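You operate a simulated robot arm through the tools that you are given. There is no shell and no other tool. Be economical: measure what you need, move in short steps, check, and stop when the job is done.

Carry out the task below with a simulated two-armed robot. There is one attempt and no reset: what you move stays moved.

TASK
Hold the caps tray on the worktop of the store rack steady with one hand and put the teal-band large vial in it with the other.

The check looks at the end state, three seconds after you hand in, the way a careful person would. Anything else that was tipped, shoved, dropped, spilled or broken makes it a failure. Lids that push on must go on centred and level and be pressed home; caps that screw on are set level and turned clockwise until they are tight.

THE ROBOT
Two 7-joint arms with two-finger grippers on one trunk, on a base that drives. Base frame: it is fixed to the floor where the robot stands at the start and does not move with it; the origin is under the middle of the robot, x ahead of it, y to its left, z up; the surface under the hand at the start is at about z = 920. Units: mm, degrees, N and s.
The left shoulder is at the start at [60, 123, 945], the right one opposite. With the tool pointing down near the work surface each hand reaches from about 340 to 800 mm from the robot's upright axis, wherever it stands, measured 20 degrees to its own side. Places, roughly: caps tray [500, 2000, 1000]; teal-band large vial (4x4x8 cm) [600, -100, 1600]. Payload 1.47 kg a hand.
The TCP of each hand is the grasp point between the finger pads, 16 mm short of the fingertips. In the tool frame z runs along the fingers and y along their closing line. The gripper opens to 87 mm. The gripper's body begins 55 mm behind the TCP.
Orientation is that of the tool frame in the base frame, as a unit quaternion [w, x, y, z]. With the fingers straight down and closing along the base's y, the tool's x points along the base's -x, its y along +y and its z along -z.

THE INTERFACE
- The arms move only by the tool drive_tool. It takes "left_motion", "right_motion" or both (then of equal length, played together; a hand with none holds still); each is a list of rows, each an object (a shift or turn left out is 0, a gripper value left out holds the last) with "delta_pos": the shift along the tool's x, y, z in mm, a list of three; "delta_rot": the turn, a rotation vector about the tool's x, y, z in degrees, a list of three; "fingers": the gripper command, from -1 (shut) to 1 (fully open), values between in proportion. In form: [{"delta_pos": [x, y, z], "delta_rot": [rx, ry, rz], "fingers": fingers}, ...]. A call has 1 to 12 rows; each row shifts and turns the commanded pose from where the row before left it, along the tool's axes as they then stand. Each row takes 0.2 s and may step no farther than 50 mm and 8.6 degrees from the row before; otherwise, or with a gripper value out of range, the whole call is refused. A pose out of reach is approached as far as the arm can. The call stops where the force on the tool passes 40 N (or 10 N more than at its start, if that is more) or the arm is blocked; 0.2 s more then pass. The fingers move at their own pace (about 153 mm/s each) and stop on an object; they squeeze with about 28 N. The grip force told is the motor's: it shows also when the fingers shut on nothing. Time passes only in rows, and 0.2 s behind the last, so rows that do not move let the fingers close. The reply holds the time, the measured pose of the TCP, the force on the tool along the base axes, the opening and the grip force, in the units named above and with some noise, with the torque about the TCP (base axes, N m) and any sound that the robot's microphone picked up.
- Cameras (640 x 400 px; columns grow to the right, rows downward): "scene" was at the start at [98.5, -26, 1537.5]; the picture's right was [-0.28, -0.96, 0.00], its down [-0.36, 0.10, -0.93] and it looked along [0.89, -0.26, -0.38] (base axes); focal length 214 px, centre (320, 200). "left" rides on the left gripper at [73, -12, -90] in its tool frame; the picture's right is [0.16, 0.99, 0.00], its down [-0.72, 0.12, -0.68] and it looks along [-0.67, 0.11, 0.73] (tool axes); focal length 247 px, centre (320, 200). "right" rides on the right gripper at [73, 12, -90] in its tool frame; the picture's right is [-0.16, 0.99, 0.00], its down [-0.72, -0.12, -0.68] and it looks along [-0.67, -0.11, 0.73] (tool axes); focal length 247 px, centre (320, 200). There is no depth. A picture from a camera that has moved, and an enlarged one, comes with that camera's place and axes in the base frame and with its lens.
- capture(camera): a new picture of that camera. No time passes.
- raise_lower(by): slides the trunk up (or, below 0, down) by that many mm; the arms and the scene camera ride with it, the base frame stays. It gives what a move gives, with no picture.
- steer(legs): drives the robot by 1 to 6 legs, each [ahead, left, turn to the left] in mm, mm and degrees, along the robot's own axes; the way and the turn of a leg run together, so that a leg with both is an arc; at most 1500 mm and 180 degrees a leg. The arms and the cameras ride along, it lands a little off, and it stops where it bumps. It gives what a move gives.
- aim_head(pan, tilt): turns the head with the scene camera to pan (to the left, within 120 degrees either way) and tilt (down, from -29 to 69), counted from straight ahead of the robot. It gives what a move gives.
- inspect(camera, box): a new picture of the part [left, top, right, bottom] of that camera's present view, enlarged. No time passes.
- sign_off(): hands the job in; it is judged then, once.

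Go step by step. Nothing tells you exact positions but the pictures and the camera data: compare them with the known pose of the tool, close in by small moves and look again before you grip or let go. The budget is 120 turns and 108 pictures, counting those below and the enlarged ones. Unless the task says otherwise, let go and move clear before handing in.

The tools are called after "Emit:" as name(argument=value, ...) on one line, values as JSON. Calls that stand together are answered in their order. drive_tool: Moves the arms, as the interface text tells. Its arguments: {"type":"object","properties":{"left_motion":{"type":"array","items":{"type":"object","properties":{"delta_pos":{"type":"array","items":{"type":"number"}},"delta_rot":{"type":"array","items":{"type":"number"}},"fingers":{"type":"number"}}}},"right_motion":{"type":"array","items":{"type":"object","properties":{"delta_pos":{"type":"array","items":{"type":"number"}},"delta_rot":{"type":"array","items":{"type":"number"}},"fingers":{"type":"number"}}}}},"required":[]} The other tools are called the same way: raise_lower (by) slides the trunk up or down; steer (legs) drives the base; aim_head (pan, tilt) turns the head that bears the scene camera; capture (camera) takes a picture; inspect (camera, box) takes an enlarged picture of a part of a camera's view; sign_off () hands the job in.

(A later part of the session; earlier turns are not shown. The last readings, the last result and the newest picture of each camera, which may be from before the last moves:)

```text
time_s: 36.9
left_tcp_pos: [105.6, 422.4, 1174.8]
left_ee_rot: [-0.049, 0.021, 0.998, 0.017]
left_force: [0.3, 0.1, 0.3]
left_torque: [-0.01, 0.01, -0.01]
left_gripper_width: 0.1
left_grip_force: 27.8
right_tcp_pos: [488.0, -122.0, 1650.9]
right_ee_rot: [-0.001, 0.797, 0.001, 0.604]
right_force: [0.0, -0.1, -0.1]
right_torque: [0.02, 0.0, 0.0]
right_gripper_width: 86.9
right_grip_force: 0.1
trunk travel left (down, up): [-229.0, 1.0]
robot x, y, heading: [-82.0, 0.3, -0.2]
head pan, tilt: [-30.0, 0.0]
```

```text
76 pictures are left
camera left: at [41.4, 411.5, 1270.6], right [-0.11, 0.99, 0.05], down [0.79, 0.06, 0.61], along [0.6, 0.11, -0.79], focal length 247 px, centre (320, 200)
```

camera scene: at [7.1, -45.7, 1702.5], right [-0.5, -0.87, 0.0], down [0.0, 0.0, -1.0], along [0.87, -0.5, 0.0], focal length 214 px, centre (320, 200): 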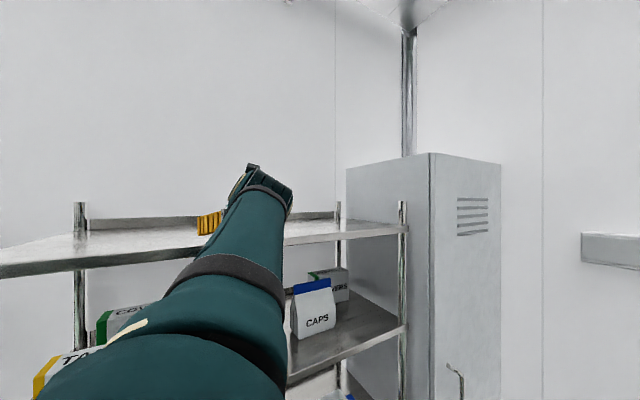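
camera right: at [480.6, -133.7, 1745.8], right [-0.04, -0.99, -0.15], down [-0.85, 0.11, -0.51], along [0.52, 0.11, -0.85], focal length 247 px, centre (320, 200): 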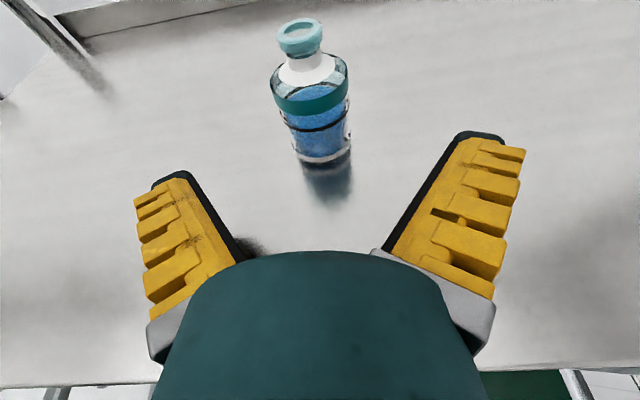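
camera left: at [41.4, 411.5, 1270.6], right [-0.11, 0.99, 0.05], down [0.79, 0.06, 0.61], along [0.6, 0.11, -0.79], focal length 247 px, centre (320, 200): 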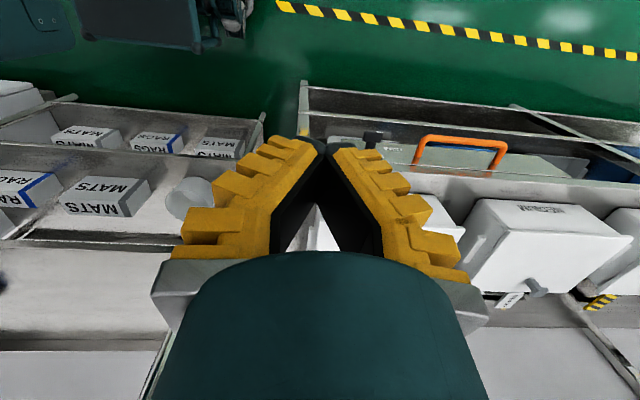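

The fingers are compliant: loaded near the tips they flare, so I need the vial deeper between them. I'll back off, return the hand to the 45° camera-below pose, and grip deeper.

Emit:
steer(legs=[[-150, 0, 0]])

Emit:
drive_tool(right_motion=[{"delta_pos": [9, 0, -2.5], "delta_rot": [0, -7.9, 0]}, {"delta_pos": [9, 0, -3], "delta_rot": [0, -7.9, 0]}, {"delta_pos": [9, 0, -4], "delta_rot": [0, -7.9, 0]}, {"delta_pos": [9, 0, -5], "delta_rot": [0, -7.9, 0]}])

Emit:
drive_tool(right_motion=[{"delta_rot": [0, 0, -8.5]}, {"delta_rot": [0, 0, -8.5]}, {"delta_rot": [0, 0, -8.5]}, {"delta_rot": [0, 0, -8.5]}, {"delta_rot": [0, 0, -8.5]}, {"delta_rot": [0, 0, -8.5]}, {"delta_rot": [0, 0, -8.5]}, {"delta_rot": [0, 0, -8.5]}, {"delta_rot": [0, 0, -8.5]}, {"delta_rot": [0, 0, -8.5]}, {"delta_rot": [0, 0, -5]}])

Emit:
drive_tool(right_motion=[{"delta_rot": [0, 0, -8.5]}, {"delta_rot": [0, 0, -8.5]}, {"delta_rot": [0, 0, -8.5]}, {"delta_rot": [0, 0, -8.5]}, {"delta_rot": [0, 0, -8.5]}, {"delta_rot": [0, 0, -8.5]}, {"delta_rot": [0, 0, -8.5]}, {"delta_rot": [0, 0, -8.5]}, {"delta_rot": [0, 0, -8.5]}, {"delta_rot": [0, 0, -8.5]}, {"delta_rot": [0, 0, -5]}, {}])

Emit:
aim_head(pan=0, tilt=20)

Emit:
capture(camera="scene")

```text
time_s: 38.2
left_tcp_pos: [-43.6, 422.6, 1173.9]
left_ee_rot: [-0.049, 0.021, 0.998, 0.017]
left_force: [0.9, -0.3, -0.1]
left_torque: [0.0, -0.02, -0.02]
left_gripper_width: 0.0
left_grip_force: 27.9
right_tcp_pos: [336.0, -122.8, 1651.1]
right_ee_rot: [0.001, 0.797, -0.001, 0.604]
right_force: [-0.5, -0.5, -0.4]
right_torque: [-0.04, 0.0, -0.02]
right_gripper_width: 86.7
right_grip_force: 0.0
trunk travel left (down, up): [-229.0, 1.0]
robot x, y, heading: [-230.3, 1.0, -0.1]
head pan, tilt: [-30.0, 0.0]
```

```text
time_s: 39.2
left_tcp_pos: [-42.0, 421.3, 1174.6]
left_ee_rot: [-0.048, 0.022, 0.998, 0.016]
left_force: [-0.5, 0.6, -0.2]
left_torque: [-0.02, -0.01, 0.0]
left_gripper_width: 0.0
left_grip_force: 28.5
right_tcp_pos: [339.1, -123.2, 1683.6]
right_ee_rot: [-0.001, 0.919, 0.0, 0.395]
right_force: [-0.8, 1.0, 0.9]
right_torque: [-0.02, -0.03, 0.0]
right_gripper_width: 87.1
right_grip_force: 0.1
right hand out of reach, approached as far as the arm can: row 4
trunk travel left (down, up): [-229.0, 1.0]
robot x, y, heading: [-232.0, 1.9, -0.3]
head pan, tilt: [-30.0, 0.0]
```

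```text
time_s: 41.6
left_tcp_pos: [-43.1, 422.8, 1174.3]
left_ee_rot: [-0.048, 0.022, 0.998, 0.017]
left_force: [0.0, 0.0, 0.6]
left_torque: [0.03, -0.01, -0.02]
left_gripper_width: 0.2
left_grip_force: 27.9
right_tcp_pos: [340.5, -122.8, 1684.9]
right_ee_rot: [0.28, 0.648, 0.65, 0.279]
right_force: [0.2, 0.3, 0.6]
right_torque: [0.02, 0.02, -0.02]
right_gripper_width: 87.3
right_grip_force: 0.0
trunk travel left (down, up): [-229.0, 1.0]
robot x, y, heading: [-231.2, 0.7, -0.0]
head pan, tilt: [-30.0, 0.0]
```

```text
time_s: 44.2
left_tcp_pos: [-41.9, 422.9, 1173.7]
left_ee_rot: [-0.049, 0.022, 0.998, 0.016]
left_force: [-0.6, 0.7, -0.1]
left_torque: [-0.02, -0.03, 0.0]
left_gripper_width: 0.1
left_grip_force: 28.1
right_tcp_pos: [340.8, -123.9, 1685.7]
right_ee_rot: [0.396, -0.001, 0.918, 0.0]
right_force: [0.1, 0.7, -0.2]
right_torque: [0.01, -0.03, 0.0]
right_gripper_width: 86.6
right_grip_force: 0.0
trunk travel left (down, up): [-229.0, 1.0]
robot x, y, heading: [-229.3, 0.2, -0.3]
head pan, tilt: [-30.0, 0.0]
```

```text
time_s: 45.2
left_tcp_pos: [-43.1, 422.3, 1174.7]
left_ee_rot: [-0.049, 0.022, 0.998, 0.016]
left_force: [-0.1, -0.1, 0.5]
left_torque: [0.05, -0.01, 0.06]
left_gripper_width: 0.0
left_grip_force: 28.0
right_tcp_pos: [340.1, -123.6, 1683.9]
right_ee_rot: [0.395, 0.0, 0.919, 0.0]
right_force: [0.0, -0.4, -0.5]
right_torque: [0.0, -0.02, 0.0]
right_gripper_width: 87.3
right_grip_force: 0.1
trunk travel left (down, up): [-229.0, 1.0]
robot x, y, heading: [-229.5, -3.3, -0.2]
head pan, tilt: [0.0, 20.0]
```

```text
75 pictures are left
camera scene: at [-126.7, -0.5, 1670.3], right [0.0, -1.0, 0.0], down [-0.34, 0.0, -0.94], along [0.94, 0.0, -0.34], focal length 214 px, centre (320, 200)
```

scene: 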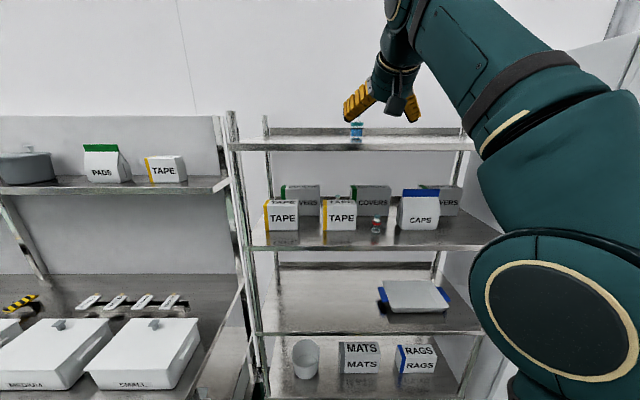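

Back in the original pose at about 43° pitch. I'll drive in so the TCP sits just ahead of the vial at safe height.

Emit:
steer(legs=[[260, 0, 0]])

Emit:
capture(camera="right")

```text
time_s: 47.1
left_tcp_pos: [217.0, 421.9, 1175.1]
left_ee_rot: [-0.049, 0.022, 0.998, 0.017]
left_force: [-0.2, -0.3, -1.0]
left_torque: [0.0, -0.02, -0.02]
left_gripper_width: 0.0
left_grip_force: 28.1
right_tcp_pos: [599.9, -124.4, 1684.5]
right_ee_rot: [0.395, 0.0, 0.919, 0.0]
right_force: [-0.1, -0.4, 0.0]
right_torque: [0.0, 0.04, -0.04]
right_gripper_width: 87.0
right_grip_force: 0.1
trunk travel left (down, up): [-229.0, 1.0]
robot x, y, heading: [29.0, 0.1, -0.1]
head pan, tilt: [0.0, 20.0]
```

```text
74 pictures are left
camera right: at [485.1, -113.0, 1693.6], right [0.11, 0.99, 0.12], down [0.0, -0.12, 0.99], along [0.99, -0.11, -0.02], focal length 247 px, centre (320, 200)
```

right: 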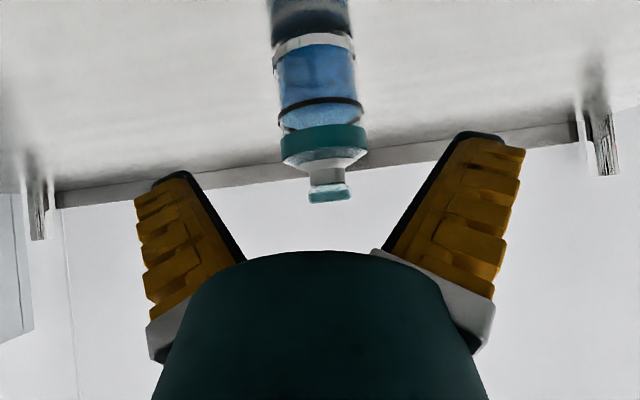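

The vial is at [596, -121]. I'll lower so it sits deeper between the fingers, watching force.

Emit:
drive_tool(right_motion=[{"delta_pos": [7, 1, 10]}, {"delta_pos": [7, 1, 10]}, {"delta_pos": [4.5, 1, 8]}, {"delta_pos": [0.5, 0, 3]}, {}])

Emit:
capture(camera="right")

Emit:
inspect(camera="scene", box=[330, 80, 426, 160])

```text
time_s: 48.3
left_tcp_pos: [215.8, 421.8, 1173.8]
left_ee_rot: [-0.049, 0.022, 0.998, 0.017]
left_force: [-0.2, 0.0, 0.8]
left_torque: [0.0, 0.05, 0.03]
left_gripper_width: 0.0
left_grip_force: 28.0
right_tcp_pos: [608.5, -123.7, 1650.7]
right_ee_rot: [0.396, 0.0, 0.918, 0.0]
right_force: [0.7, 1.0, -0.7]
right_torque: [-0.02, 0.02, 0.0]
right_gripper_width: 87.2
right_grip_force: 0.1
trunk travel left (down, up): [-229.0, 1.0]
robot x, y, heading: [29.2, -2.6, -0.4]
head pan, tilt: [0.0, 20.0]
```

```text
73 pictures are left
camera right: at [493.9, -110.1, 1658.5], right [0.11, 0.99, 0.12], down [0.0, -0.12, 0.99], along [0.99, -0.11, -0.01], focal length 247 px, centre (320, 200)
```

right: 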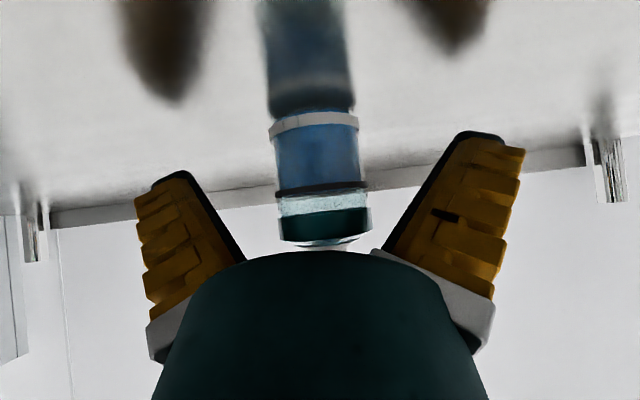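

```text
5.00 times, centred on (378, 120) of scene
camera zoom: at [132.0, -1.7, 1670.2], right [-0.01, -1.0, 0.0], down [-0.34, 0.0, -0.94], along [0.94, 0.0, -0.34], focal length 1072 px, centre (30, 600)
```

zoom: 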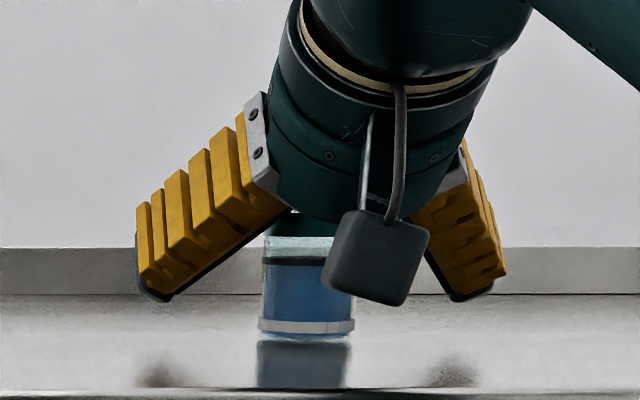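

Deep between the fingers and clear of the palm. I'll nudge +3 mm in y and 4 mm down, and close.

Emit:
drive_tool(right_motion=[{"delta_pos": [2.9, 3, 2.7]}, {}, {"fingers": -0.1}, {"fingers": -1}, {"fingers": -1}, {"fingers": -1}])

Emit:
capture(camera="right")

Emit:
inspect(camera="scene", box=[330, 80, 426, 160])

```text
time_s: 49.7
left_tcp_pos: [216.2, 420.6, 1174.5]
left_ee_rot: [-0.048, 0.022, 0.998, 0.017]
left_force: [0.6, 0.5, 0.5]
left_torque: [0.0, 0.03, 0.01]
left_gripper_width: 0.0
left_grip_force: 27.9
right_tcp_pos: [608.9, -117.5, 1646.4]
right_ee_rot: [0.396, 0.0, 0.918, -0.001]
right_force: [0.7, 0.0, -0.1]
right_torque: [0.01, -0.01, 0.01]
right_gripper_width: 35.8
right_grip_force: 28.0
trunk travel left (down, up): [-229.0, 1.0]
robot x, y, heading: [30.0, -1.8, -0.2]
head pan, tilt: [0.0, 20.0]
```

```text
71 pictures are left
camera right: at [493.9, -106.9, 1654.7], right [0.11, 0.99, 0.12], down [0.0, -0.12, 0.99], along [0.99, -0.11, -0.02], focal length 247 px, centre (320, 200)
```

right: 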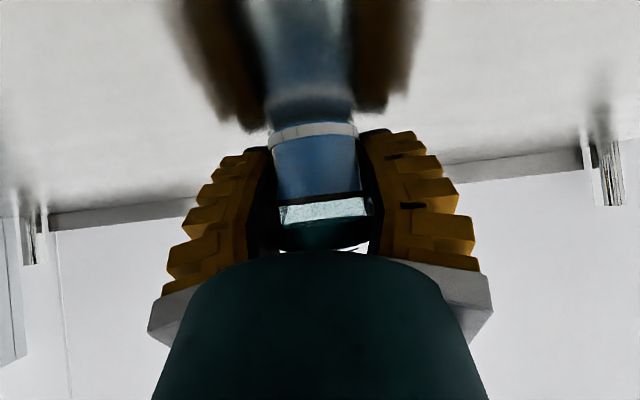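

```text
5.00 times, centred on (378, 120) of scene
camera zoom: at [132.1, -1.8, 1670.2], right [-0.01, -1.0, 0.0], down [-0.34, 0.0, -0.94], along [0.94, 0.0, -0.34], focal length 1072 px, centre (30, 600)
```

zoom: 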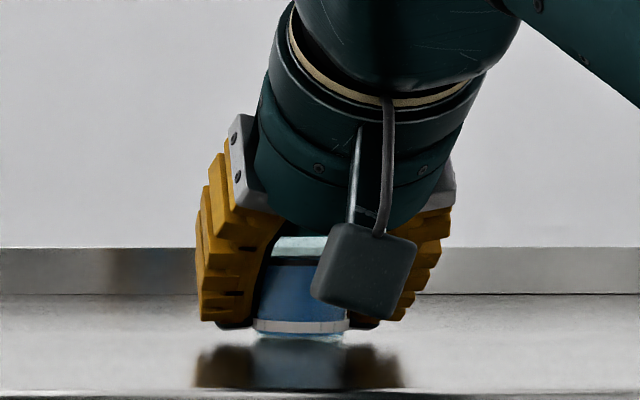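

Much better: no wedge force this time. Small lift test.

Emit:
drive_tool(right_motion=[{"delta_pos": [-3.6, 0, -3.4]}, {"delta_pos": [-3.6, 0, -3.4]}, {"delta_pos": [-3.6, 0, -3.4]}, {}])

Emit:
capture(camera="right")

Emit:
inspect(camera="scene", box=[330, 80, 426, 160])

```text
time_s: 50.7
left_tcp_pos: [216.9, 420.2, 1174.2]
left_ee_rot: [-0.049, 0.023, 0.998, 0.017]
left_force: [-0.8, 0.4, -1.1]
left_torque: [-0.01, 0.01, 0.0]
left_gripper_width: 0.0
left_grip_force: 28.4
right_tcp_pos: [609.0, -119.4, 1661.0]
right_ee_rot: [0.395, 0.0, 0.919, 0.0]
right_force: [0.6, -0.6, -1.1]
right_torque: [0.02, 0.03, 0.0]
right_gripper_width: 35.7
right_grip_force: 28.0
trunk travel left (down, up): [-229.0, 1.0]
robot x, y, heading: [30.1, -1.2, -0.4]
head pan, tilt: [0.0, 20.0]
```

```text
69 pictures are left
camera right: at [494.2, -107.1, 1669.6], right [0.11, 0.99, 0.11], down [0.0, -0.12, 0.99], along [0.99, -0.11, -0.02], focal length 247 px, centre (320, 200)
```

right: 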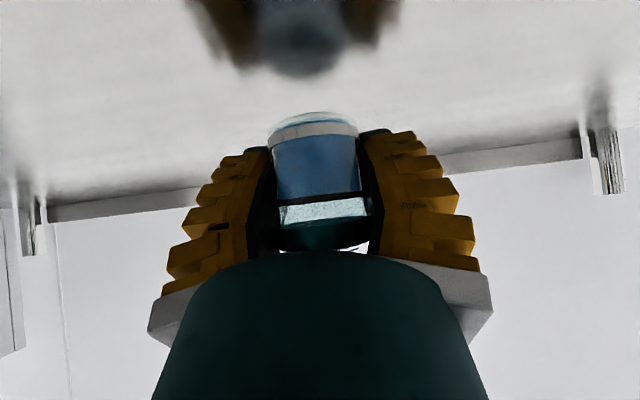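

```text
5.00 times, centred on (378, 120) of scene
camera zoom: at [132.0, -1.9, 1670.2], right [-0.01, -1.0, 0.0], down [-0.34, 0.0, -0.94], along [0.94, 0.0, -0.34], focal length 1072 px, centre (30, 600)
```

zoom: 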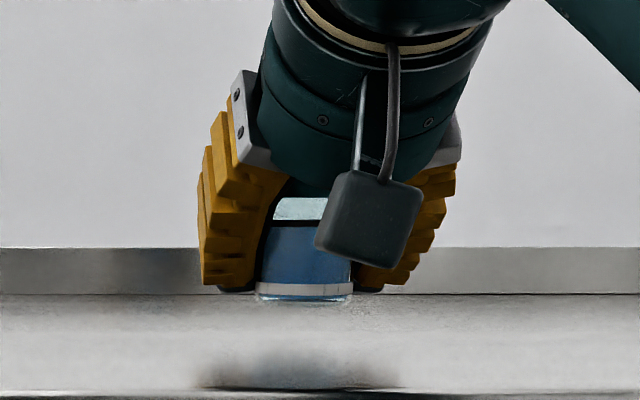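

The vial is held and upright, clear of the shelf. I'll back straight out.

Emit:
steer(legs=[[-380, 0, 0]])

Emit:
capture(camera="right")

Emit:
aim_head(pan=60, tilt=25)

Emit:
capture(camera="scene")

```text
time_s: 53.1
left_tcp_pos: [-161.0, 423.0, 1173.9]
left_ee_rot: [-0.049, 0.023, 0.998, 0.017]
left_force: [0.1, -0.3, 0.1]
left_torque: [-0.01, -0.01, 0.01]
left_gripper_width: 0.0
left_grip_force: 28.5
right_tcp_pos: [228.0, -117.8, 1660.9]
right_ee_rot: [0.395, 0.001, 0.918, -0.001]
right_force: [-0.4, 0.2, -1.2]
right_torque: [-0.02, 0.01, -0.04]
right_gripper_width: 35.8
right_grip_force: 27.9
trunk travel left (down, up): [-229.0, 1.0]
robot x, y, heading: [-347.6, 2.1, -0.2]
head pan, tilt: [0.0, 20.0]
```

```text
67 pictures are left
camera right: at [115.2, -105.4, 1669.6], right [0.11, 0.99, 0.11], down [0.0, -0.12, 0.99], along [0.99, -0.11, -0.02], focal length 247 px, centre (320, 200)
```

right: 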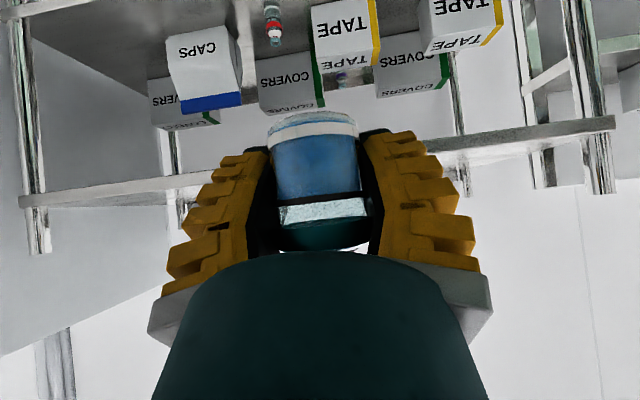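

```text
time_s: 54.4
left_tcp_pos: [-161.5, 424.1, 1174.0]
left_ee_rot: [-0.049, 0.024, 0.998, 0.017]
left_force: [0.0, 0.1, 0.2]
left_torque: [-0.01, 0.0, 0.01]
left_gripper_width: 0.1
left_grip_force: 28.1
right_tcp_pos: [230.4, -118.0, 1660.3]
right_ee_rot: [0.395, 0.001, 0.919, 0.0]
right_force: [-0.3, -0.6, -0.6]
right_torque: [-0.01, -0.01, 0.02]
right_gripper_width: 35.7
right_grip_force: 27.6
trunk travel left (down, up): [-229.0, 1.0]
robot x, y, heading: [-350.3, 4.5, -0.2]
head pan, tilt: [60.0, 25.0]
```

```text
66 pictures are left
camera scene: at [-293.0, 80.3, 1662.1], right [0.86, -0.51, 0.0], down [-0.21, -0.36, -0.91], along [0.46, 0.78, -0.42], focal length 214 px, centre (320, 200)
```

scene: 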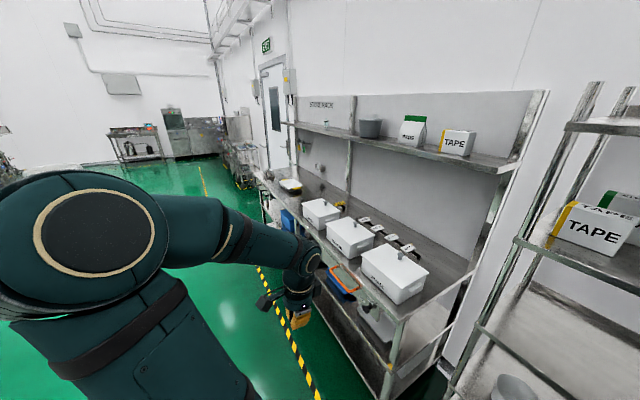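

The floor corridor to the left is clear. I'll drive left toward the tray in this stand-off lane.

Emit:
steer(legs=[[0, 1400, 0]])

Emit:
aim_head(pan=25, tilt=30)

Emit:
capture(camera="scene")

Emit:
capture(camera="right")

```text
time_s: 66.9
left_tcp_pos: [-134.6, 1829.4, 1175.0]
left_ee_rot: [-0.048, 0.032, 0.998, 0.017]
left_force: [-0.3, -1.1, -0.2]
left_torque: [0.03, -0.01, -0.02]
left_gripper_width: 0.0
left_grip_force: 27.8
right_tcp_pos: [248.4, 1282.8, 1659.4]
right_ee_rot: [0.396, 0.008, 0.918, -0.004]
right_force: [0.0, 0.0, -0.7]
right_torque: [0.01, -0.01, 0.02]
right_gripper_width: 35.3
right_grip_force: 28.4
trunk travel left (down, up): [-229.0, 1.0]
robot x, y, heading: [-326.8, 1405.9, -1.3]
head pan, tilt: [60.0, 25.0]
```

```text
time_s: 67.9
left_tcp_pos: [-135.8, 1828.4, 1174.7]
left_ee_rot: [-0.048, 0.031, 0.998, 0.017]
left_force: [0.5, -0.3, 0.9]
left_torque: [0.0, 0.02, 0.01]
left_gripper_width: 0.0
left_grip_force: 27.8
right_tcp_pos: [248.8, 1281.1, 1661.0]
right_ee_rot: [0.396, 0.008, 0.918, -0.004]
right_force: [-0.1, 0.2, -1.4]
right_torque: [0.01, 0.01, -0.01]
right_gripper_width: 35.8
right_grip_force: 27.8
trunk travel left (down, up): [-229.0, 1.0]
robot x, y, heading: [-326.7, 1411.0, -1.3]
head pan, tilt: [25.0, 30.0]
```

```text
65 pictures are left
camera scene: at [-237.2, 1446.3, 1654.2], right [0.4, -0.92, 0.0], down [-0.46, -0.2, -0.87], along [0.79, 0.35, -0.5], focal length 214 px, centre (320, 200)
```

scene: 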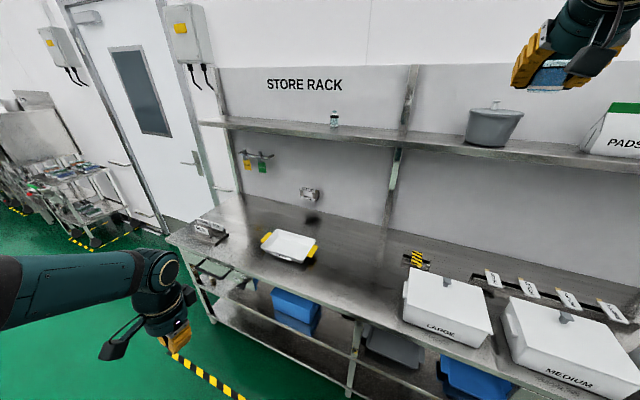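

```text
64 pictures are left
camera right: at [133.5, 1296.4, 1669.4], right [0.13, 0.99, 0.11], down [0.0, -0.12, 0.99], along [0.99, -0.12, -0.02], focal length 247 px, centre (320, 200)
```

right: 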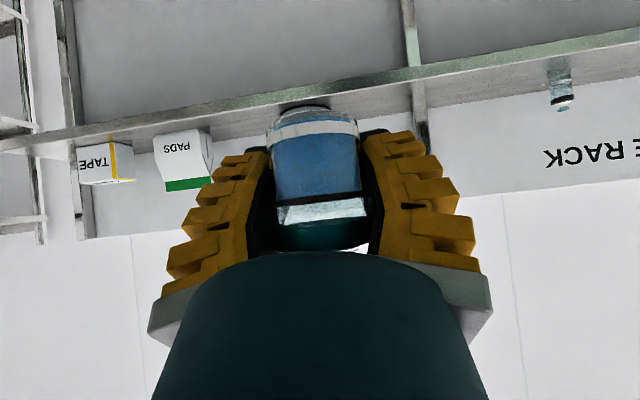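

The yellow-handled tray sits at about [420, 1900] on the STORE RACK bench. I'll drive left to face it, lower the trunk, and look again.

Emit:
steer(legs=[[0, 480, 1.3]])

Emit:
aim_head(pan=0, tilt=40)

Emit:
capture(camera="scene")

```text
time_s: 72.6
left_tcp_pos: [-142.5, 2313.9, 1174.8]
left_ee_rot: [-0.048, 0.019, 0.999, 0.016]
left_force: [-1.0, 0.1, 0.5]
left_torque: [-0.03, 0.01, 0.02]
left_gripper_width: 0.0
left_grip_force: 27.6
right_tcp_pos: [255.3, 1778.2, 1660.8]
right_ee_rot: [0.395, -0.004, 0.919, 0.002]
right_force: [0.6, 1.2, -0.9]
right_torque: [0.0, 0.03, -0.01]
right_gripper_width: 35.1
right_grip_force: 28.3
trunk travel left (down, up): [-229.0, 1.0]
robot x, y, heading: [-325.6, 1891.2, 0.2]
head pan, tilt: [25.0, 30.0]
```

```text
time_s: 73.5
left_tcp_pos: [-142.0, 2315.2, 1173.2]
left_ee_rot: [-0.048, 0.018, 0.999, 0.017]
left_force: [0.5, 0.0, -0.3]
left_torque: [0.0, 0.0, 0.01]
left_gripper_width: 0.0
left_grip_force: 27.6
right_tcp_pos: [255.5, 1777.4, 1660.2]
right_ee_rot: [0.395, -0.004, 0.918, 0.002]
right_force: [-0.7, 0.1, -0.8]
right_torque: [-0.01, 0.0, 0.01]
right_gripper_width: 35.3
right_grip_force: 28.1
trunk travel left (down, up): [-229.0, 1.0]
robot x, y, heading: [-323.9, 1890.5, 0.3]
head pan, tilt: [0.0, 40.0]
```

```text
63 pictures are left
camera scene: at [-230.6, 1890.8, 1638.8], right [0.0, -1.0, 0.0], down [-0.64, 0.0, -0.77], along [0.77, 0.0, -0.64], focal length 214 px, centre (320, 200)
```

scene: 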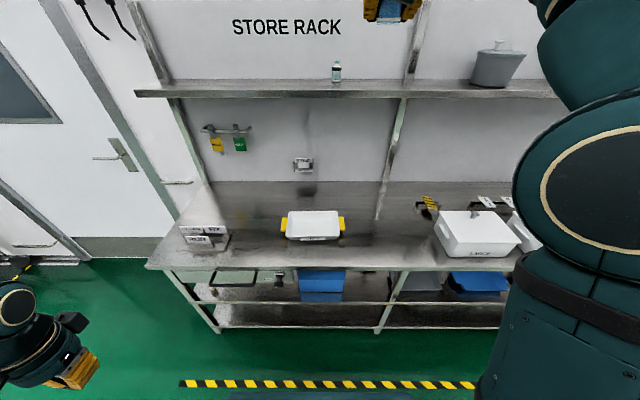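

The tray is centred at about [411, 1921], with handles at its y-ends; the bench front is near x≈215. I'll lower the trunk, bring the vial hand down in front of the tray (still high), and set the left hand ready.

Emit:
raise_lower(by=-130)

Emit:
drive_tool(right_motion=[{"delta_pos": [12, 5, 11]}, {"delta_pos": [25.5, 10, 24]}, {"delta_pos": [25.5, 10, 24]}, {"delta_pos": [25.5, 10, 24]}, {"delta_pos": [25.5, 10, 24]}, {"delta_pos": [25.5, 10, 24]}, {"delta_pos": [25.5, 10, 24]}, {"delta_pos": [25.5, 10, 24]}, {"delta_pos": [25.5, 10, 24]}, {"delta_pos": [25.5, 10, 24]}, {"delta_pos": [12, 5, 11]}, {}], left_motion=[{"fingers": 1}, {"delta_pos": [0, 0, -20]}, {"delta_pos": [0, 0, -20]}, {"delta_pos": [0, 0, -20]}, {"delta_pos": [0, 0, -20]}, {"delta_pos": [0, 0, -20]}, {"delta_pos": [-20, 0, -20]}, {"delta_pos": [-20, 0, -20]}, {"delta_pos": [-20, 0, 0]}, {"delta_pos": [-20, 0, 0]}, {}, {}])

Emit:
capture(camera="scene")

Emit:
capture(camera="right")

```text
time_s: 75.1
left_tcp_pos: [-140.9, 2314.2, 1045.1]
left_ee_rot: [-0.049, 0.018, 0.999, 0.016]
left_force: [-0.4, 0.1, -0.4]
left_torque: [-0.03, 0.03, 0.0]
left_gripper_width: 0.0
left_grip_force: 28.0
right_tcp_pos: [254.6, 1776.7, 1531.2]
right_ee_rot: [0.396, -0.004, 0.918, 0.002]
right_force: [-0.6, -0.7, -0.5]
right_torque: [-0.04, 0.02, 0.0]
right_gripper_width: 35.2
right_grip_force: 28.1
trunk travel left (down, up): [-99.0, 131.0]
robot x, y, heading: [-323.7, 1891.1, 0.3]
head pan, tilt: [0.0, 40.0]
```

```text
time_s: 77.7
left_tcp_pos: [-46.2, 2305.8, 1175.4]
left_ee_rot: [-0.049, 0.018, 0.999, 0.017]
left_force: [-0.8, -0.9, 0.3]
left_torque: [-0.02, -0.02, 0.0]
left_gripper_width: 86.8
left_grip_force: 0.1
right_tcp_pos: [252.9, 1877.1, 1183.4]
right_ee_rot: [0.396, -0.005, 0.918, 0.002]
right_force: [0.4, -0.8, -0.7]
right_torque: [-0.03, 0.0, 0.01]
right_gripper_width: 35.4
right_grip_force: 28.1
trunk travel left (down, up): [-99.0, 131.0]
robot x, y, heading: [-323.9, 1890.1, 0.1]
head pan, tilt: [0.0, 40.0]
```

```text
62 pictures are left
camera scene: at [-230.4, 1890.8, 1508.8], right [0.0, -1.0, 0.0], down [-0.64, 0.0, -0.77], along [0.77, 0.0, -0.64], focal length 214 px, centre (320, 200)
```

scene: 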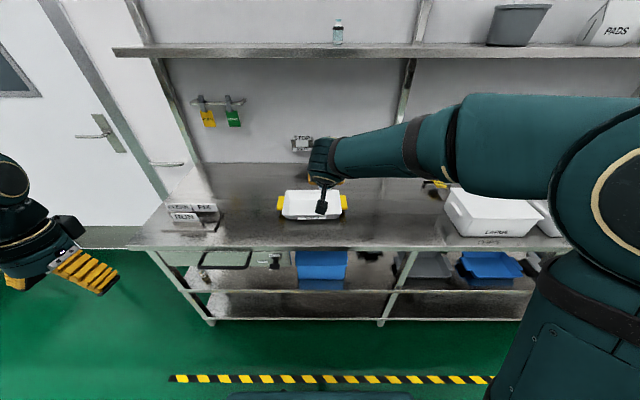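

```text
61 pictures are left
camera right: at [138.9, 1888.6, 1191.9], right [0.1, 0.99, 0.11], down [0.0, -0.12, 0.99], along [0.99, -0.1, -0.02], focal length 247 px, centre (320, 200)
```

right: 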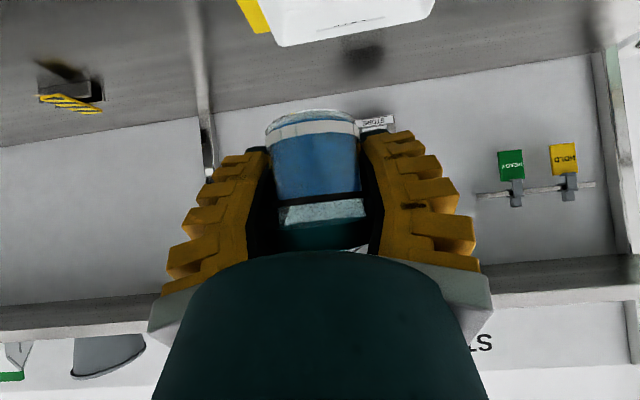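

Emit:
inspect(camera="scene", box=[260, 170, 372, 240])

```text
5.71 times, centred on (316, 205) of scene
camera zoom: at [-230.4, 1890.8, 1508.8], right [0.0, -1.0, 0.0], down [-0.64, 0.0, -0.77], along [0.77, 0.0, -0.64], focal length 1226 px, centre (343, 171)
```

zoom: 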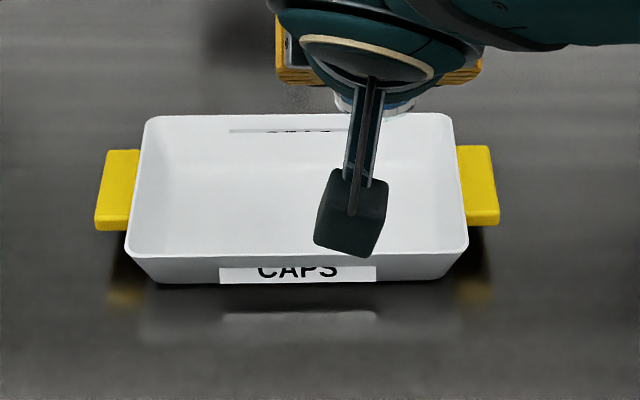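

It is the CAPS tray: rim about x 350–497, y 1810–2033, rim z≈958, with the left handle at about x 385–470, y 2028–2057. I'll drive closer, then bring the left hand over the left handle.

Emit:
steer(legs=[[110, 0, 0]])

Emit:
drive_tool(left_motion=[{"delta_rot": [2, -5.6, -2]}, {"delta_pos": [0, -45, 0]}, {"delta_pos": [0, -45, 0]}, {"delta_pos": [0, -45, 0]}, {"delta_pos": [0, -45, 0]}, {"delta_pos": [0, -45, 0]}, {"delta_pos": [0, -38, 0]}, {"delta_pos": [-45, 0, 0]}, {"delta_pos": [-45, 0, 0]}, {"delta_pos": [-45, 0, 0]}, {"delta_pos": [-45, 0, 0]}, {}])

Emit:
capture(camera="scene")

Emit:
capture(camera="left")

```text
time_s: 78.9
left_tcp_pos: [62.9, 2307.5, 1176.1]
left_ee_rot: [-0.049, 0.019, 0.998, 0.017]
left_force: [0.1, -1.1, 0.0]
left_torque: [-0.02, 0.05, -0.03]
left_gripper_width: 86.9
left_grip_force: 0.2
right_tcp_pos: [364.9, 1877.3, 1182.9]
right_ee_rot: [0.395, -0.004, 0.919, 0.002]
right_force: [0.7, 0.0, -1.2]
right_torque: [0.01, 0.02, 0.02]
right_gripper_width: 35.1
right_grip_force: 27.8
trunk travel left (down, up): [-99.0, 131.0]
robot x, y, heading: [-218.2, 1890.8, -0.1]
head pan, tilt: [0.0, 40.0]
```

```text
time_s: 81.5
left_tcp_pos: [240.4, 2043.9, 1176.3]
left_ee_rot: [0.0, 0.001, 1.0, -0.002]
left_force: [-0.3, 0.4, 0.5]
left_torque: [0.01, -0.02, -0.02]
left_gripper_width: 86.9
left_grip_force: 0.0
right_tcp_pos: [362.8, 1878.6, 1183.2]
right_ee_rot: [0.395, -0.004, 0.918, 0.001]
right_force: [-0.4, 0.4, -0.5]
right_torque: [0.02, 0.01, 0.01]
right_gripper_width: 35.3
right_grip_force: 27.5
trunk travel left (down, up): [-99.0, 131.0]
robot x, y, heading: [-215.6, 1892.9, 0.0]
head pan, tilt: [0.0, 40.0]
```

```text
59 pictures are left
camera scene: at [-121.6, 1891.3, 1508.9], right [0.0, -1.0, 0.0], down [-0.64, 0.0, -0.77], along [0.77, 0.0, -0.64], focal length 214 px, centre (320, 200)
```

scene: 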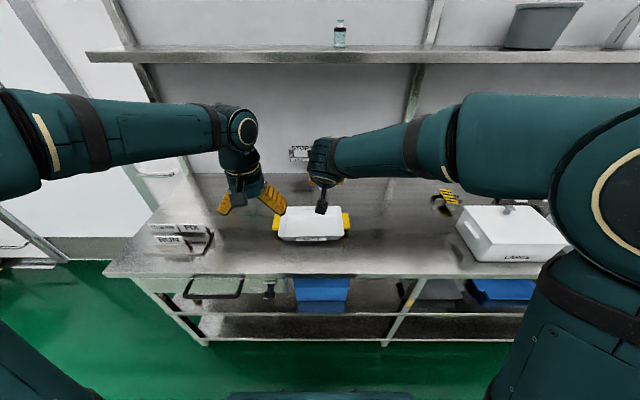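

```text
58 pictures are left
camera left: at [168.0, 2033.5, 1266.8], right [-0.16, 0.99, 0.0], down [0.72, 0.12, 0.68], along [0.67, 0.11, -0.73], focal length 247 px, centre (320, 200)
```

left: 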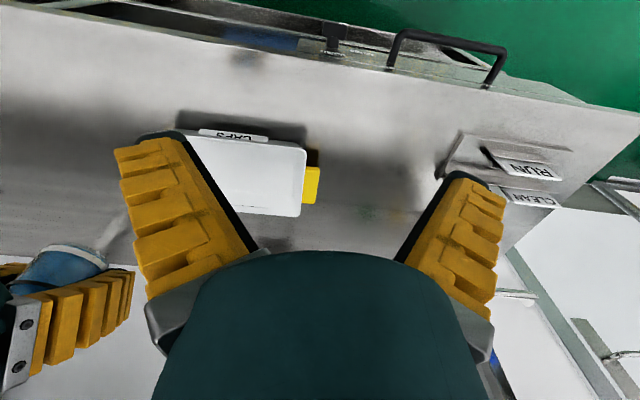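

Emit:
inspect(camera="scene", box=[250, 190, 378, 270])

Emit:
inspect(camera="left", box=[180, 110, 340, 230])

```text
5.00 times, centred on (314, 230) of scene
camera zoom: at [-121.6, 1891.3, 1508.9], right [0.0, -1.0, 0.0], down [-0.64, 0.0, -0.77], along [0.77, 0.0, -0.64], focal length 1072 px, centre (350, 50)
```

zoom: 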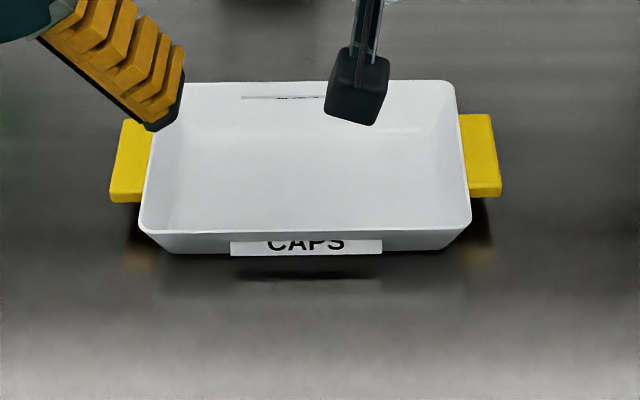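

```text
3.33 times, centred on (260, 170) of left
camera zoom: at [168.0, 2033.5, 1266.8], right [-0.16, 0.99, 0.0], down [0.72, 0.12, 0.68], along [0.67, 0.11, -0.73], focal length 823 px, centre (520, 300)
```

zoom: 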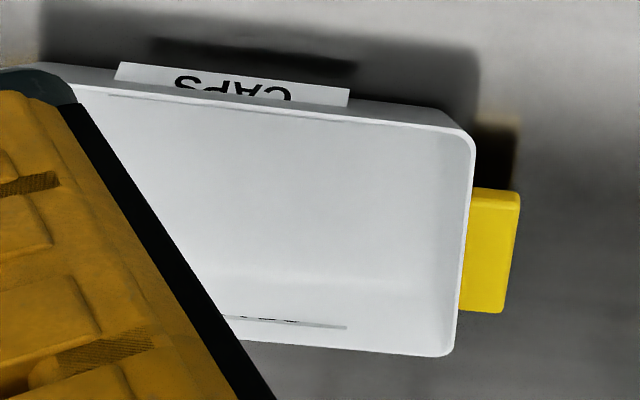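

Tray centre is about [426, 1925], with the left handle spanning y≈2038–2066. I'll move the left hand above it and descend partway.

Emit:
drive_tool(left_motion=[{"delta_pos": [-45, 4, 0]}, {"delta_pos": [-45, 4, 0]}, {"delta_pos": [-45, 0, 0]}, {"delta_pos": [-45, 0, 20]}, {"delta_pos": [-10, 0, 40]}, {"delta_pos": [0, 0, 40]}, {"delta_pos": [0, 0, 26]}, {}])

Emit:
capture(camera="left")

Emit:
capture(camera="scene")

```text
time_s: 83.3
left_tcp_pos: [431.4, 2051.3, 1050.1]
left_ee_rot: [0.0, 0.001, 1.0, -0.001]
left_force: [-0.2, -0.6, 0.6]
left_torque: [-0.02, 0.0, -0.02]
left_gripper_width: 86.8
left_grip_force: 0.1
right_tcp_pos: [362.2, 1877.8, 1183.1]
right_ee_rot: [0.396, -0.004, 0.918, 0.001]
right_force: [0.2, 0.9, -0.4]
right_torque: [0.01, 0.03, 0.02]
right_gripper_width: 35.3
right_grip_force: 27.5
trunk travel left (down, up): [-99.0, 131.0]
robot x, y, heading: [-214.4, 1893.0, 0.2]
head pan, tilt: [0.0, 40.0]
```

```text
55 pictures are left
camera left: at [359.5, 2040.7, 1139.5], right [-0.16, 0.99, 0.0], down [0.72, 0.12, 0.68], along [0.67, 0.11, -0.73], focal length 247 px, centre (320, 200)
```

left: 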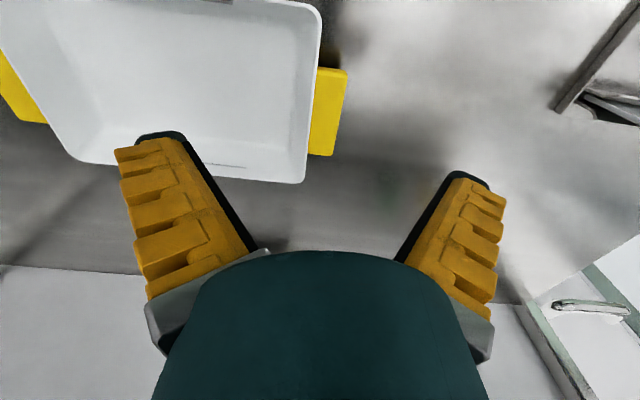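

```text
54 pictures are left
camera scene: at [-120.7, 1891.2, 1508.8], right [0.0, -1.0, 0.0], down [-0.64, 0.0, -0.77], along [0.77, 0.0, -0.64], focal length 214 px, centre (320, 200)
```

scene: 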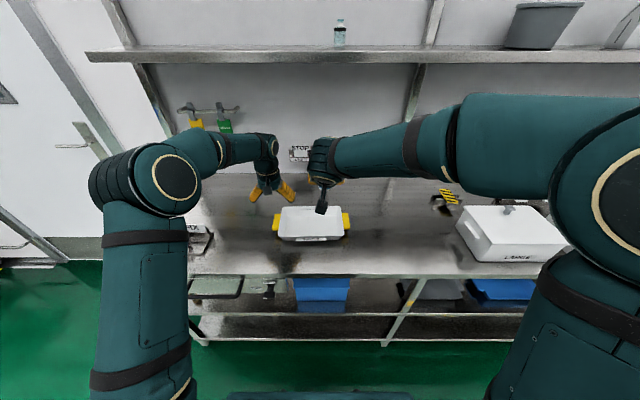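

The handle spans y≈2047–2070 in the left hand's view. I'll shift +5 in y, +6 in x, and descend to about z=985.

Emit:
drive_tool(left_motion=[{"delta_pos": [-6, 5, 20]}, {"delta_pos": [0, 0, 25]}, {"delta_pos": [0, 0, 20]}, {}])

Emit:
capture(camera="left")

Emit:
inspect(camera="scene", box=[230, 170, 358, 250])

```text
time_s: 84.3
left_tcp_pos: [435.9, 2056.4, 985.1]
left_ee_rot: [0.0, 0.001, 1.0, -0.001]
left_force: [-0.2, -0.4, 0.3]
left_torque: [0.02, 0.01, 0.02]
left_gripper_width: 87.0
left_grip_force: 0.0
right_tcp_pos: [363.4, 1877.8, 1182.5]
right_ee_rot: [0.395, -0.004, 0.919, 0.002]
right_force: [0.2, 1.1, -1.3]
right_torque: [0.01, -0.02, 0.01]
right_gripper_width: 35.1
right_grip_force: 27.3
trunk travel left (down, up): [-99.0, 131.0]
robot x, y, heading: [-214.4, 1892.9, 0.2]
head pan, tilt: [0.0, 40.0]
```

```text
53 pictures are left
camera left: at [364.1, 2045.7, 1074.4], right [-0.16, 0.99, 0.0], down [0.72, 0.12, 0.68], along [0.67, 0.11, -0.73], focal length 247 px, centre (320, 200)
```

left: 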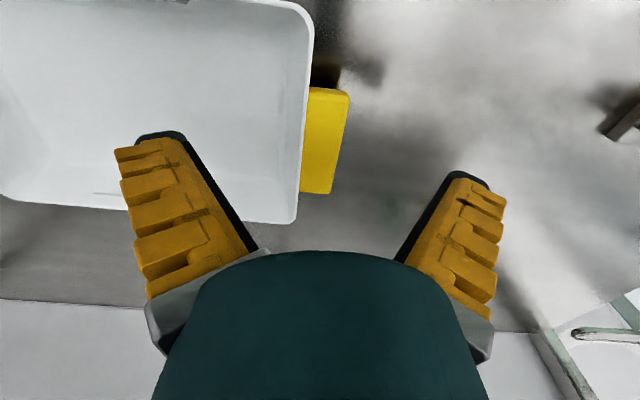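

```text
5.00 times, centred on (294, 210) of scene
camera zoom: at [-120.8, 1891.2, 1508.8], right [0.0, -1.0, 0.0], down [-0.64, 0.0, -0.77], along [0.77, 0.0, -0.64], focal length 1072 px, centre (450, 150)
```

zoom: 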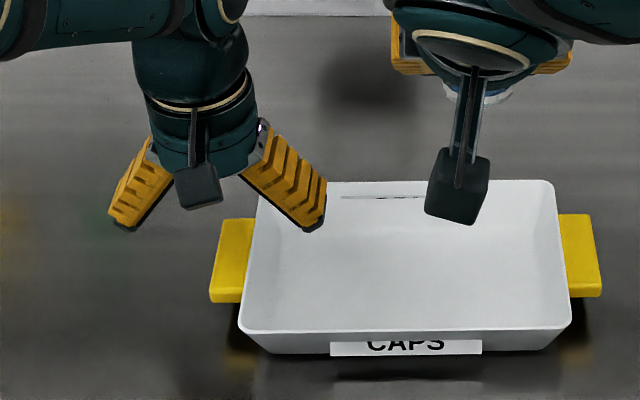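

Aligned with the handle. I'll descend 30 mm and close gently around the wall and handle.

Emit:
drive_tool(left_motion=[{"delta_pos": [0, 1, 15]}, {"delta_pos": [0, 1, 15]}, {}])

Emit:
capture(camera="left")

Emit:
inspect(camera="scene", box=[230, 170, 358, 250])

```text
time_s: 85.1
left_tcp_pos: [437.6, 2057.8, 953.6]
left_ee_rot: [-0.001, 0.002, 1.0, -0.001]
left_force: [-0.3, 0.6, -0.2]
left_torque: [-0.02, 0.02, 0.0]
left_gripper_width: 87.2
left_grip_force: 0.1
right_tcp_pos: [362.8, 1877.7, 1183.6]
right_ee_rot: [0.395, -0.005, 0.918, 0.002]
right_force: [0.2, 0.5, -0.5]
right_torque: [0.01, 0.03, 0.0]
right_gripper_width: 35.1
right_grip_force: 27.9
trunk travel left (down, up): [-99.0, 131.0]
robot x, y, heading: [-213.5, 1892.5, 0.2]
head pan, tilt: [0.0, 40.0]
```

```text
51 pictures are left
camera left: at [364.3, 2047.8, 1044.5], right [-0.16, 0.99, 0.0], down [0.72, 0.12, 0.68], along [0.67, 0.11, -0.73], focal length 247 px, centre (320, 200)
```

left: 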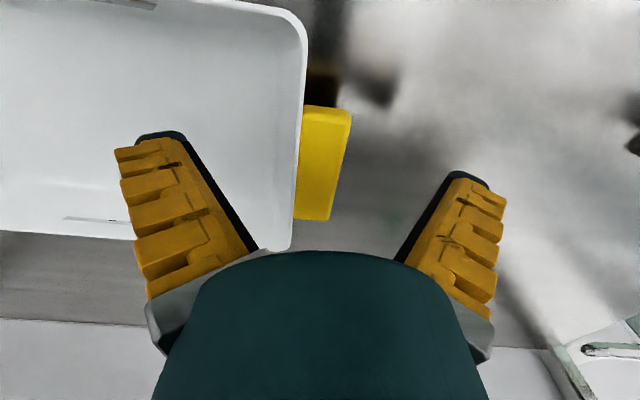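

```text
5.00 times, centred on (294, 210) of scene
camera zoom: at [-120.7, 1891.2, 1508.8], right [0.0, -1.0, 0.0], down [-0.64, 0.0, -0.77], along [0.77, 0.0, -0.64], focal length 1072 px, centre (450, 150)
```

zoom: 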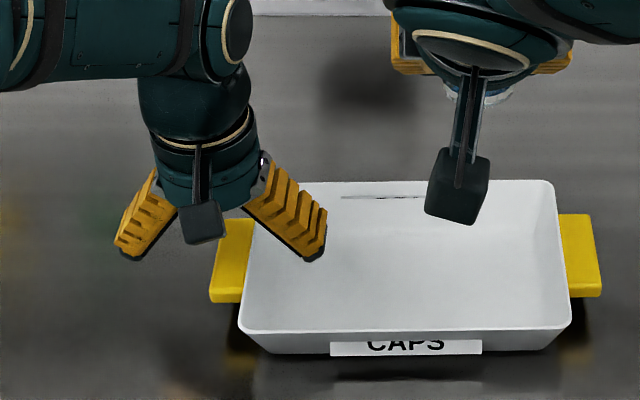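

Emit:
drive_tool(left_motion=[{"fingers": 0.3}, {"fingers": 0}, {"fingers": -0.3}, {"fingers": -0.5}, {"fingers": -0.5}])

Emit:
capture(camera="left")

Emit:
inspect(camera="scene", box=[230, 170, 358, 250])

```text
time_s: 86.3
left_tcp_pos: [436.6, 2059.5, 954.4]
left_ee_rot: [0.0, 0.0, 1.0, -0.001]
left_force: [0.6, 0.3, -0.3]
left_torque: [-0.03, -0.01, 0.02]
left_gripper_width: 28.2
left_grip_force: 4.9
right_tcp_pos: [363.2, 1878.0, 1183.2]
right_ee_rot: [0.396, -0.004, 0.918, 0.001]
right_force: [-0.5, 0.1, -1.3]
right_torque: [-0.01, -0.04, -0.01]
right_gripper_width: 34.8
right_grip_force: 28.0
trunk travel left (down, up): [-99.0, 131.0]
robot x, y, heading: [-215.8, 1890.3, 0.1]
head pan, tilt: [0.0, 40.0]
```

```text
49 pictures are left
camera left: at [364.4, 2047.7, 1044.5], right [-0.16, 0.99, 0.0], down [0.72, 0.12, 0.68], along [0.67, 0.11, -0.73], focal length 247 px, centre (320, 200)
```

left: 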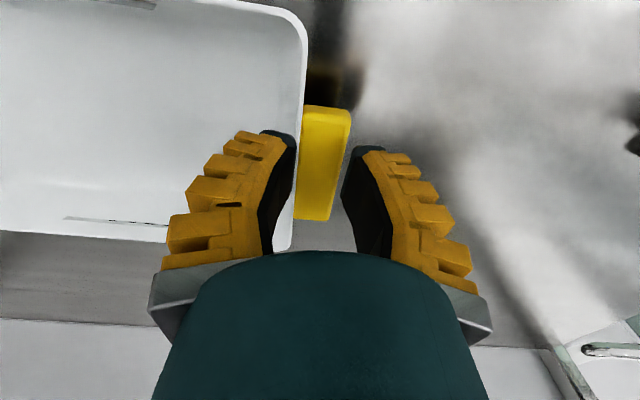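

```text
5.00 times, centred on (294, 210) of scene
camera zoom: at [-120.6, 1891.2, 1508.8], right [0.0, -1.0, 0.0], down [-0.64, 0.0, -0.77], along [0.77, 0.0, -0.64], focal length 1072 px, centre (450, 150)
```

zoom: 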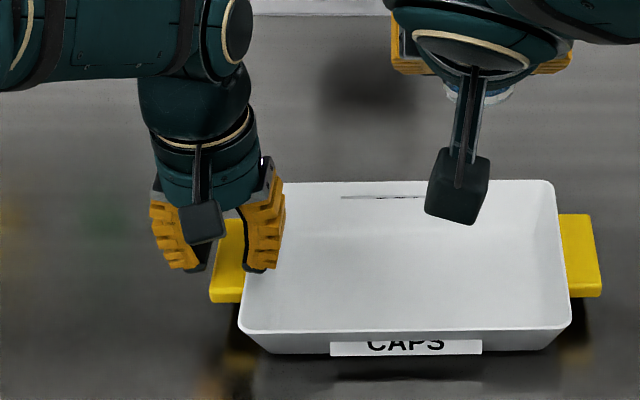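

Both fingers straddle the wall and handle. Closing fully to hold the tray.

Emit:
drive_tool(left_motion=[{"fingers": -0.6}, {"fingers": -0.75}, {"fingers": -1}, {"fingers": -1}])

Emit:
capture(camera="left")

Emit:
inspect(camera="scene", box=[230, 170, 358, 250])

```text
time_s: 87.3
left_tcp_pos: [436.5, 2057.2, 954.6]
left_ee_rot: [0.0, 0.001, 1.0, -0.001]
left_force: [0.4, 0.4, -0.2]
left_torque: [0.0, 0.0, -0.01]
left_gripper_width: 0.2
left_grip_force: 28.0
right_tcp_pos: [363.2, 1877.5, 1184.1]
right_ee_rot: [0.395, -0.005, 0.919, 0.002]
right_force: [0.1, 0.1, -0.6]
right_torque: [-0.01, 0.0, -0.03]
right_gripper_width: 34.8
right_grip_force: 27.7
trunk travel left (down, up): [-99.0, 131.0]
robot x, y, heading: [-213.7, 1891.3, 0.3]
head pan, tilt: [0.0, 40.0]
```

```text
47 pictures are left
camera left: at [364.4, 2047.7, 1044.5], right [-0.16, 0.99, 0.0], down [0.72, 0.12, 0.68], along [0.67, 0.11, -0.73], focal length 247 px, centre (320, 200)
```

left: 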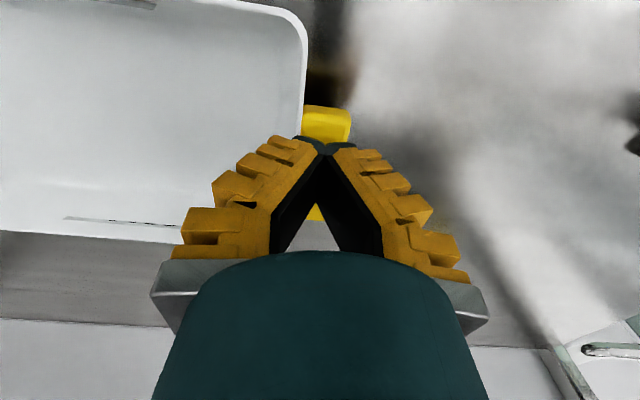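

```text
5.00 times, centred on (294, 210) of scene
camera zoom: at [-120.6, 1891.2, 1508.8], right [0.0, -1.0, 0.0], down [-0.64, 0.0, -0.77], along [0.77, 0.0, -0.64], focal length 1072 px, centre (450, 150)
```

zoom: 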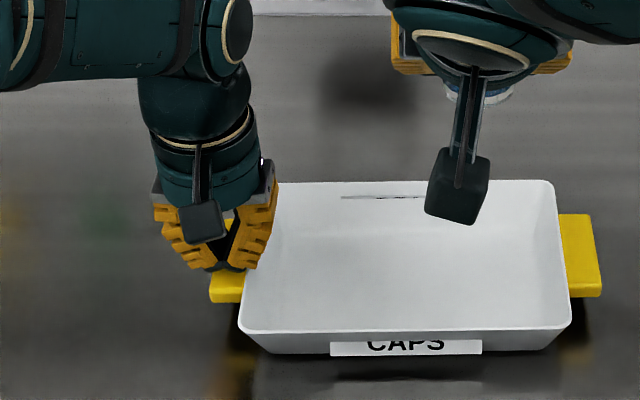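

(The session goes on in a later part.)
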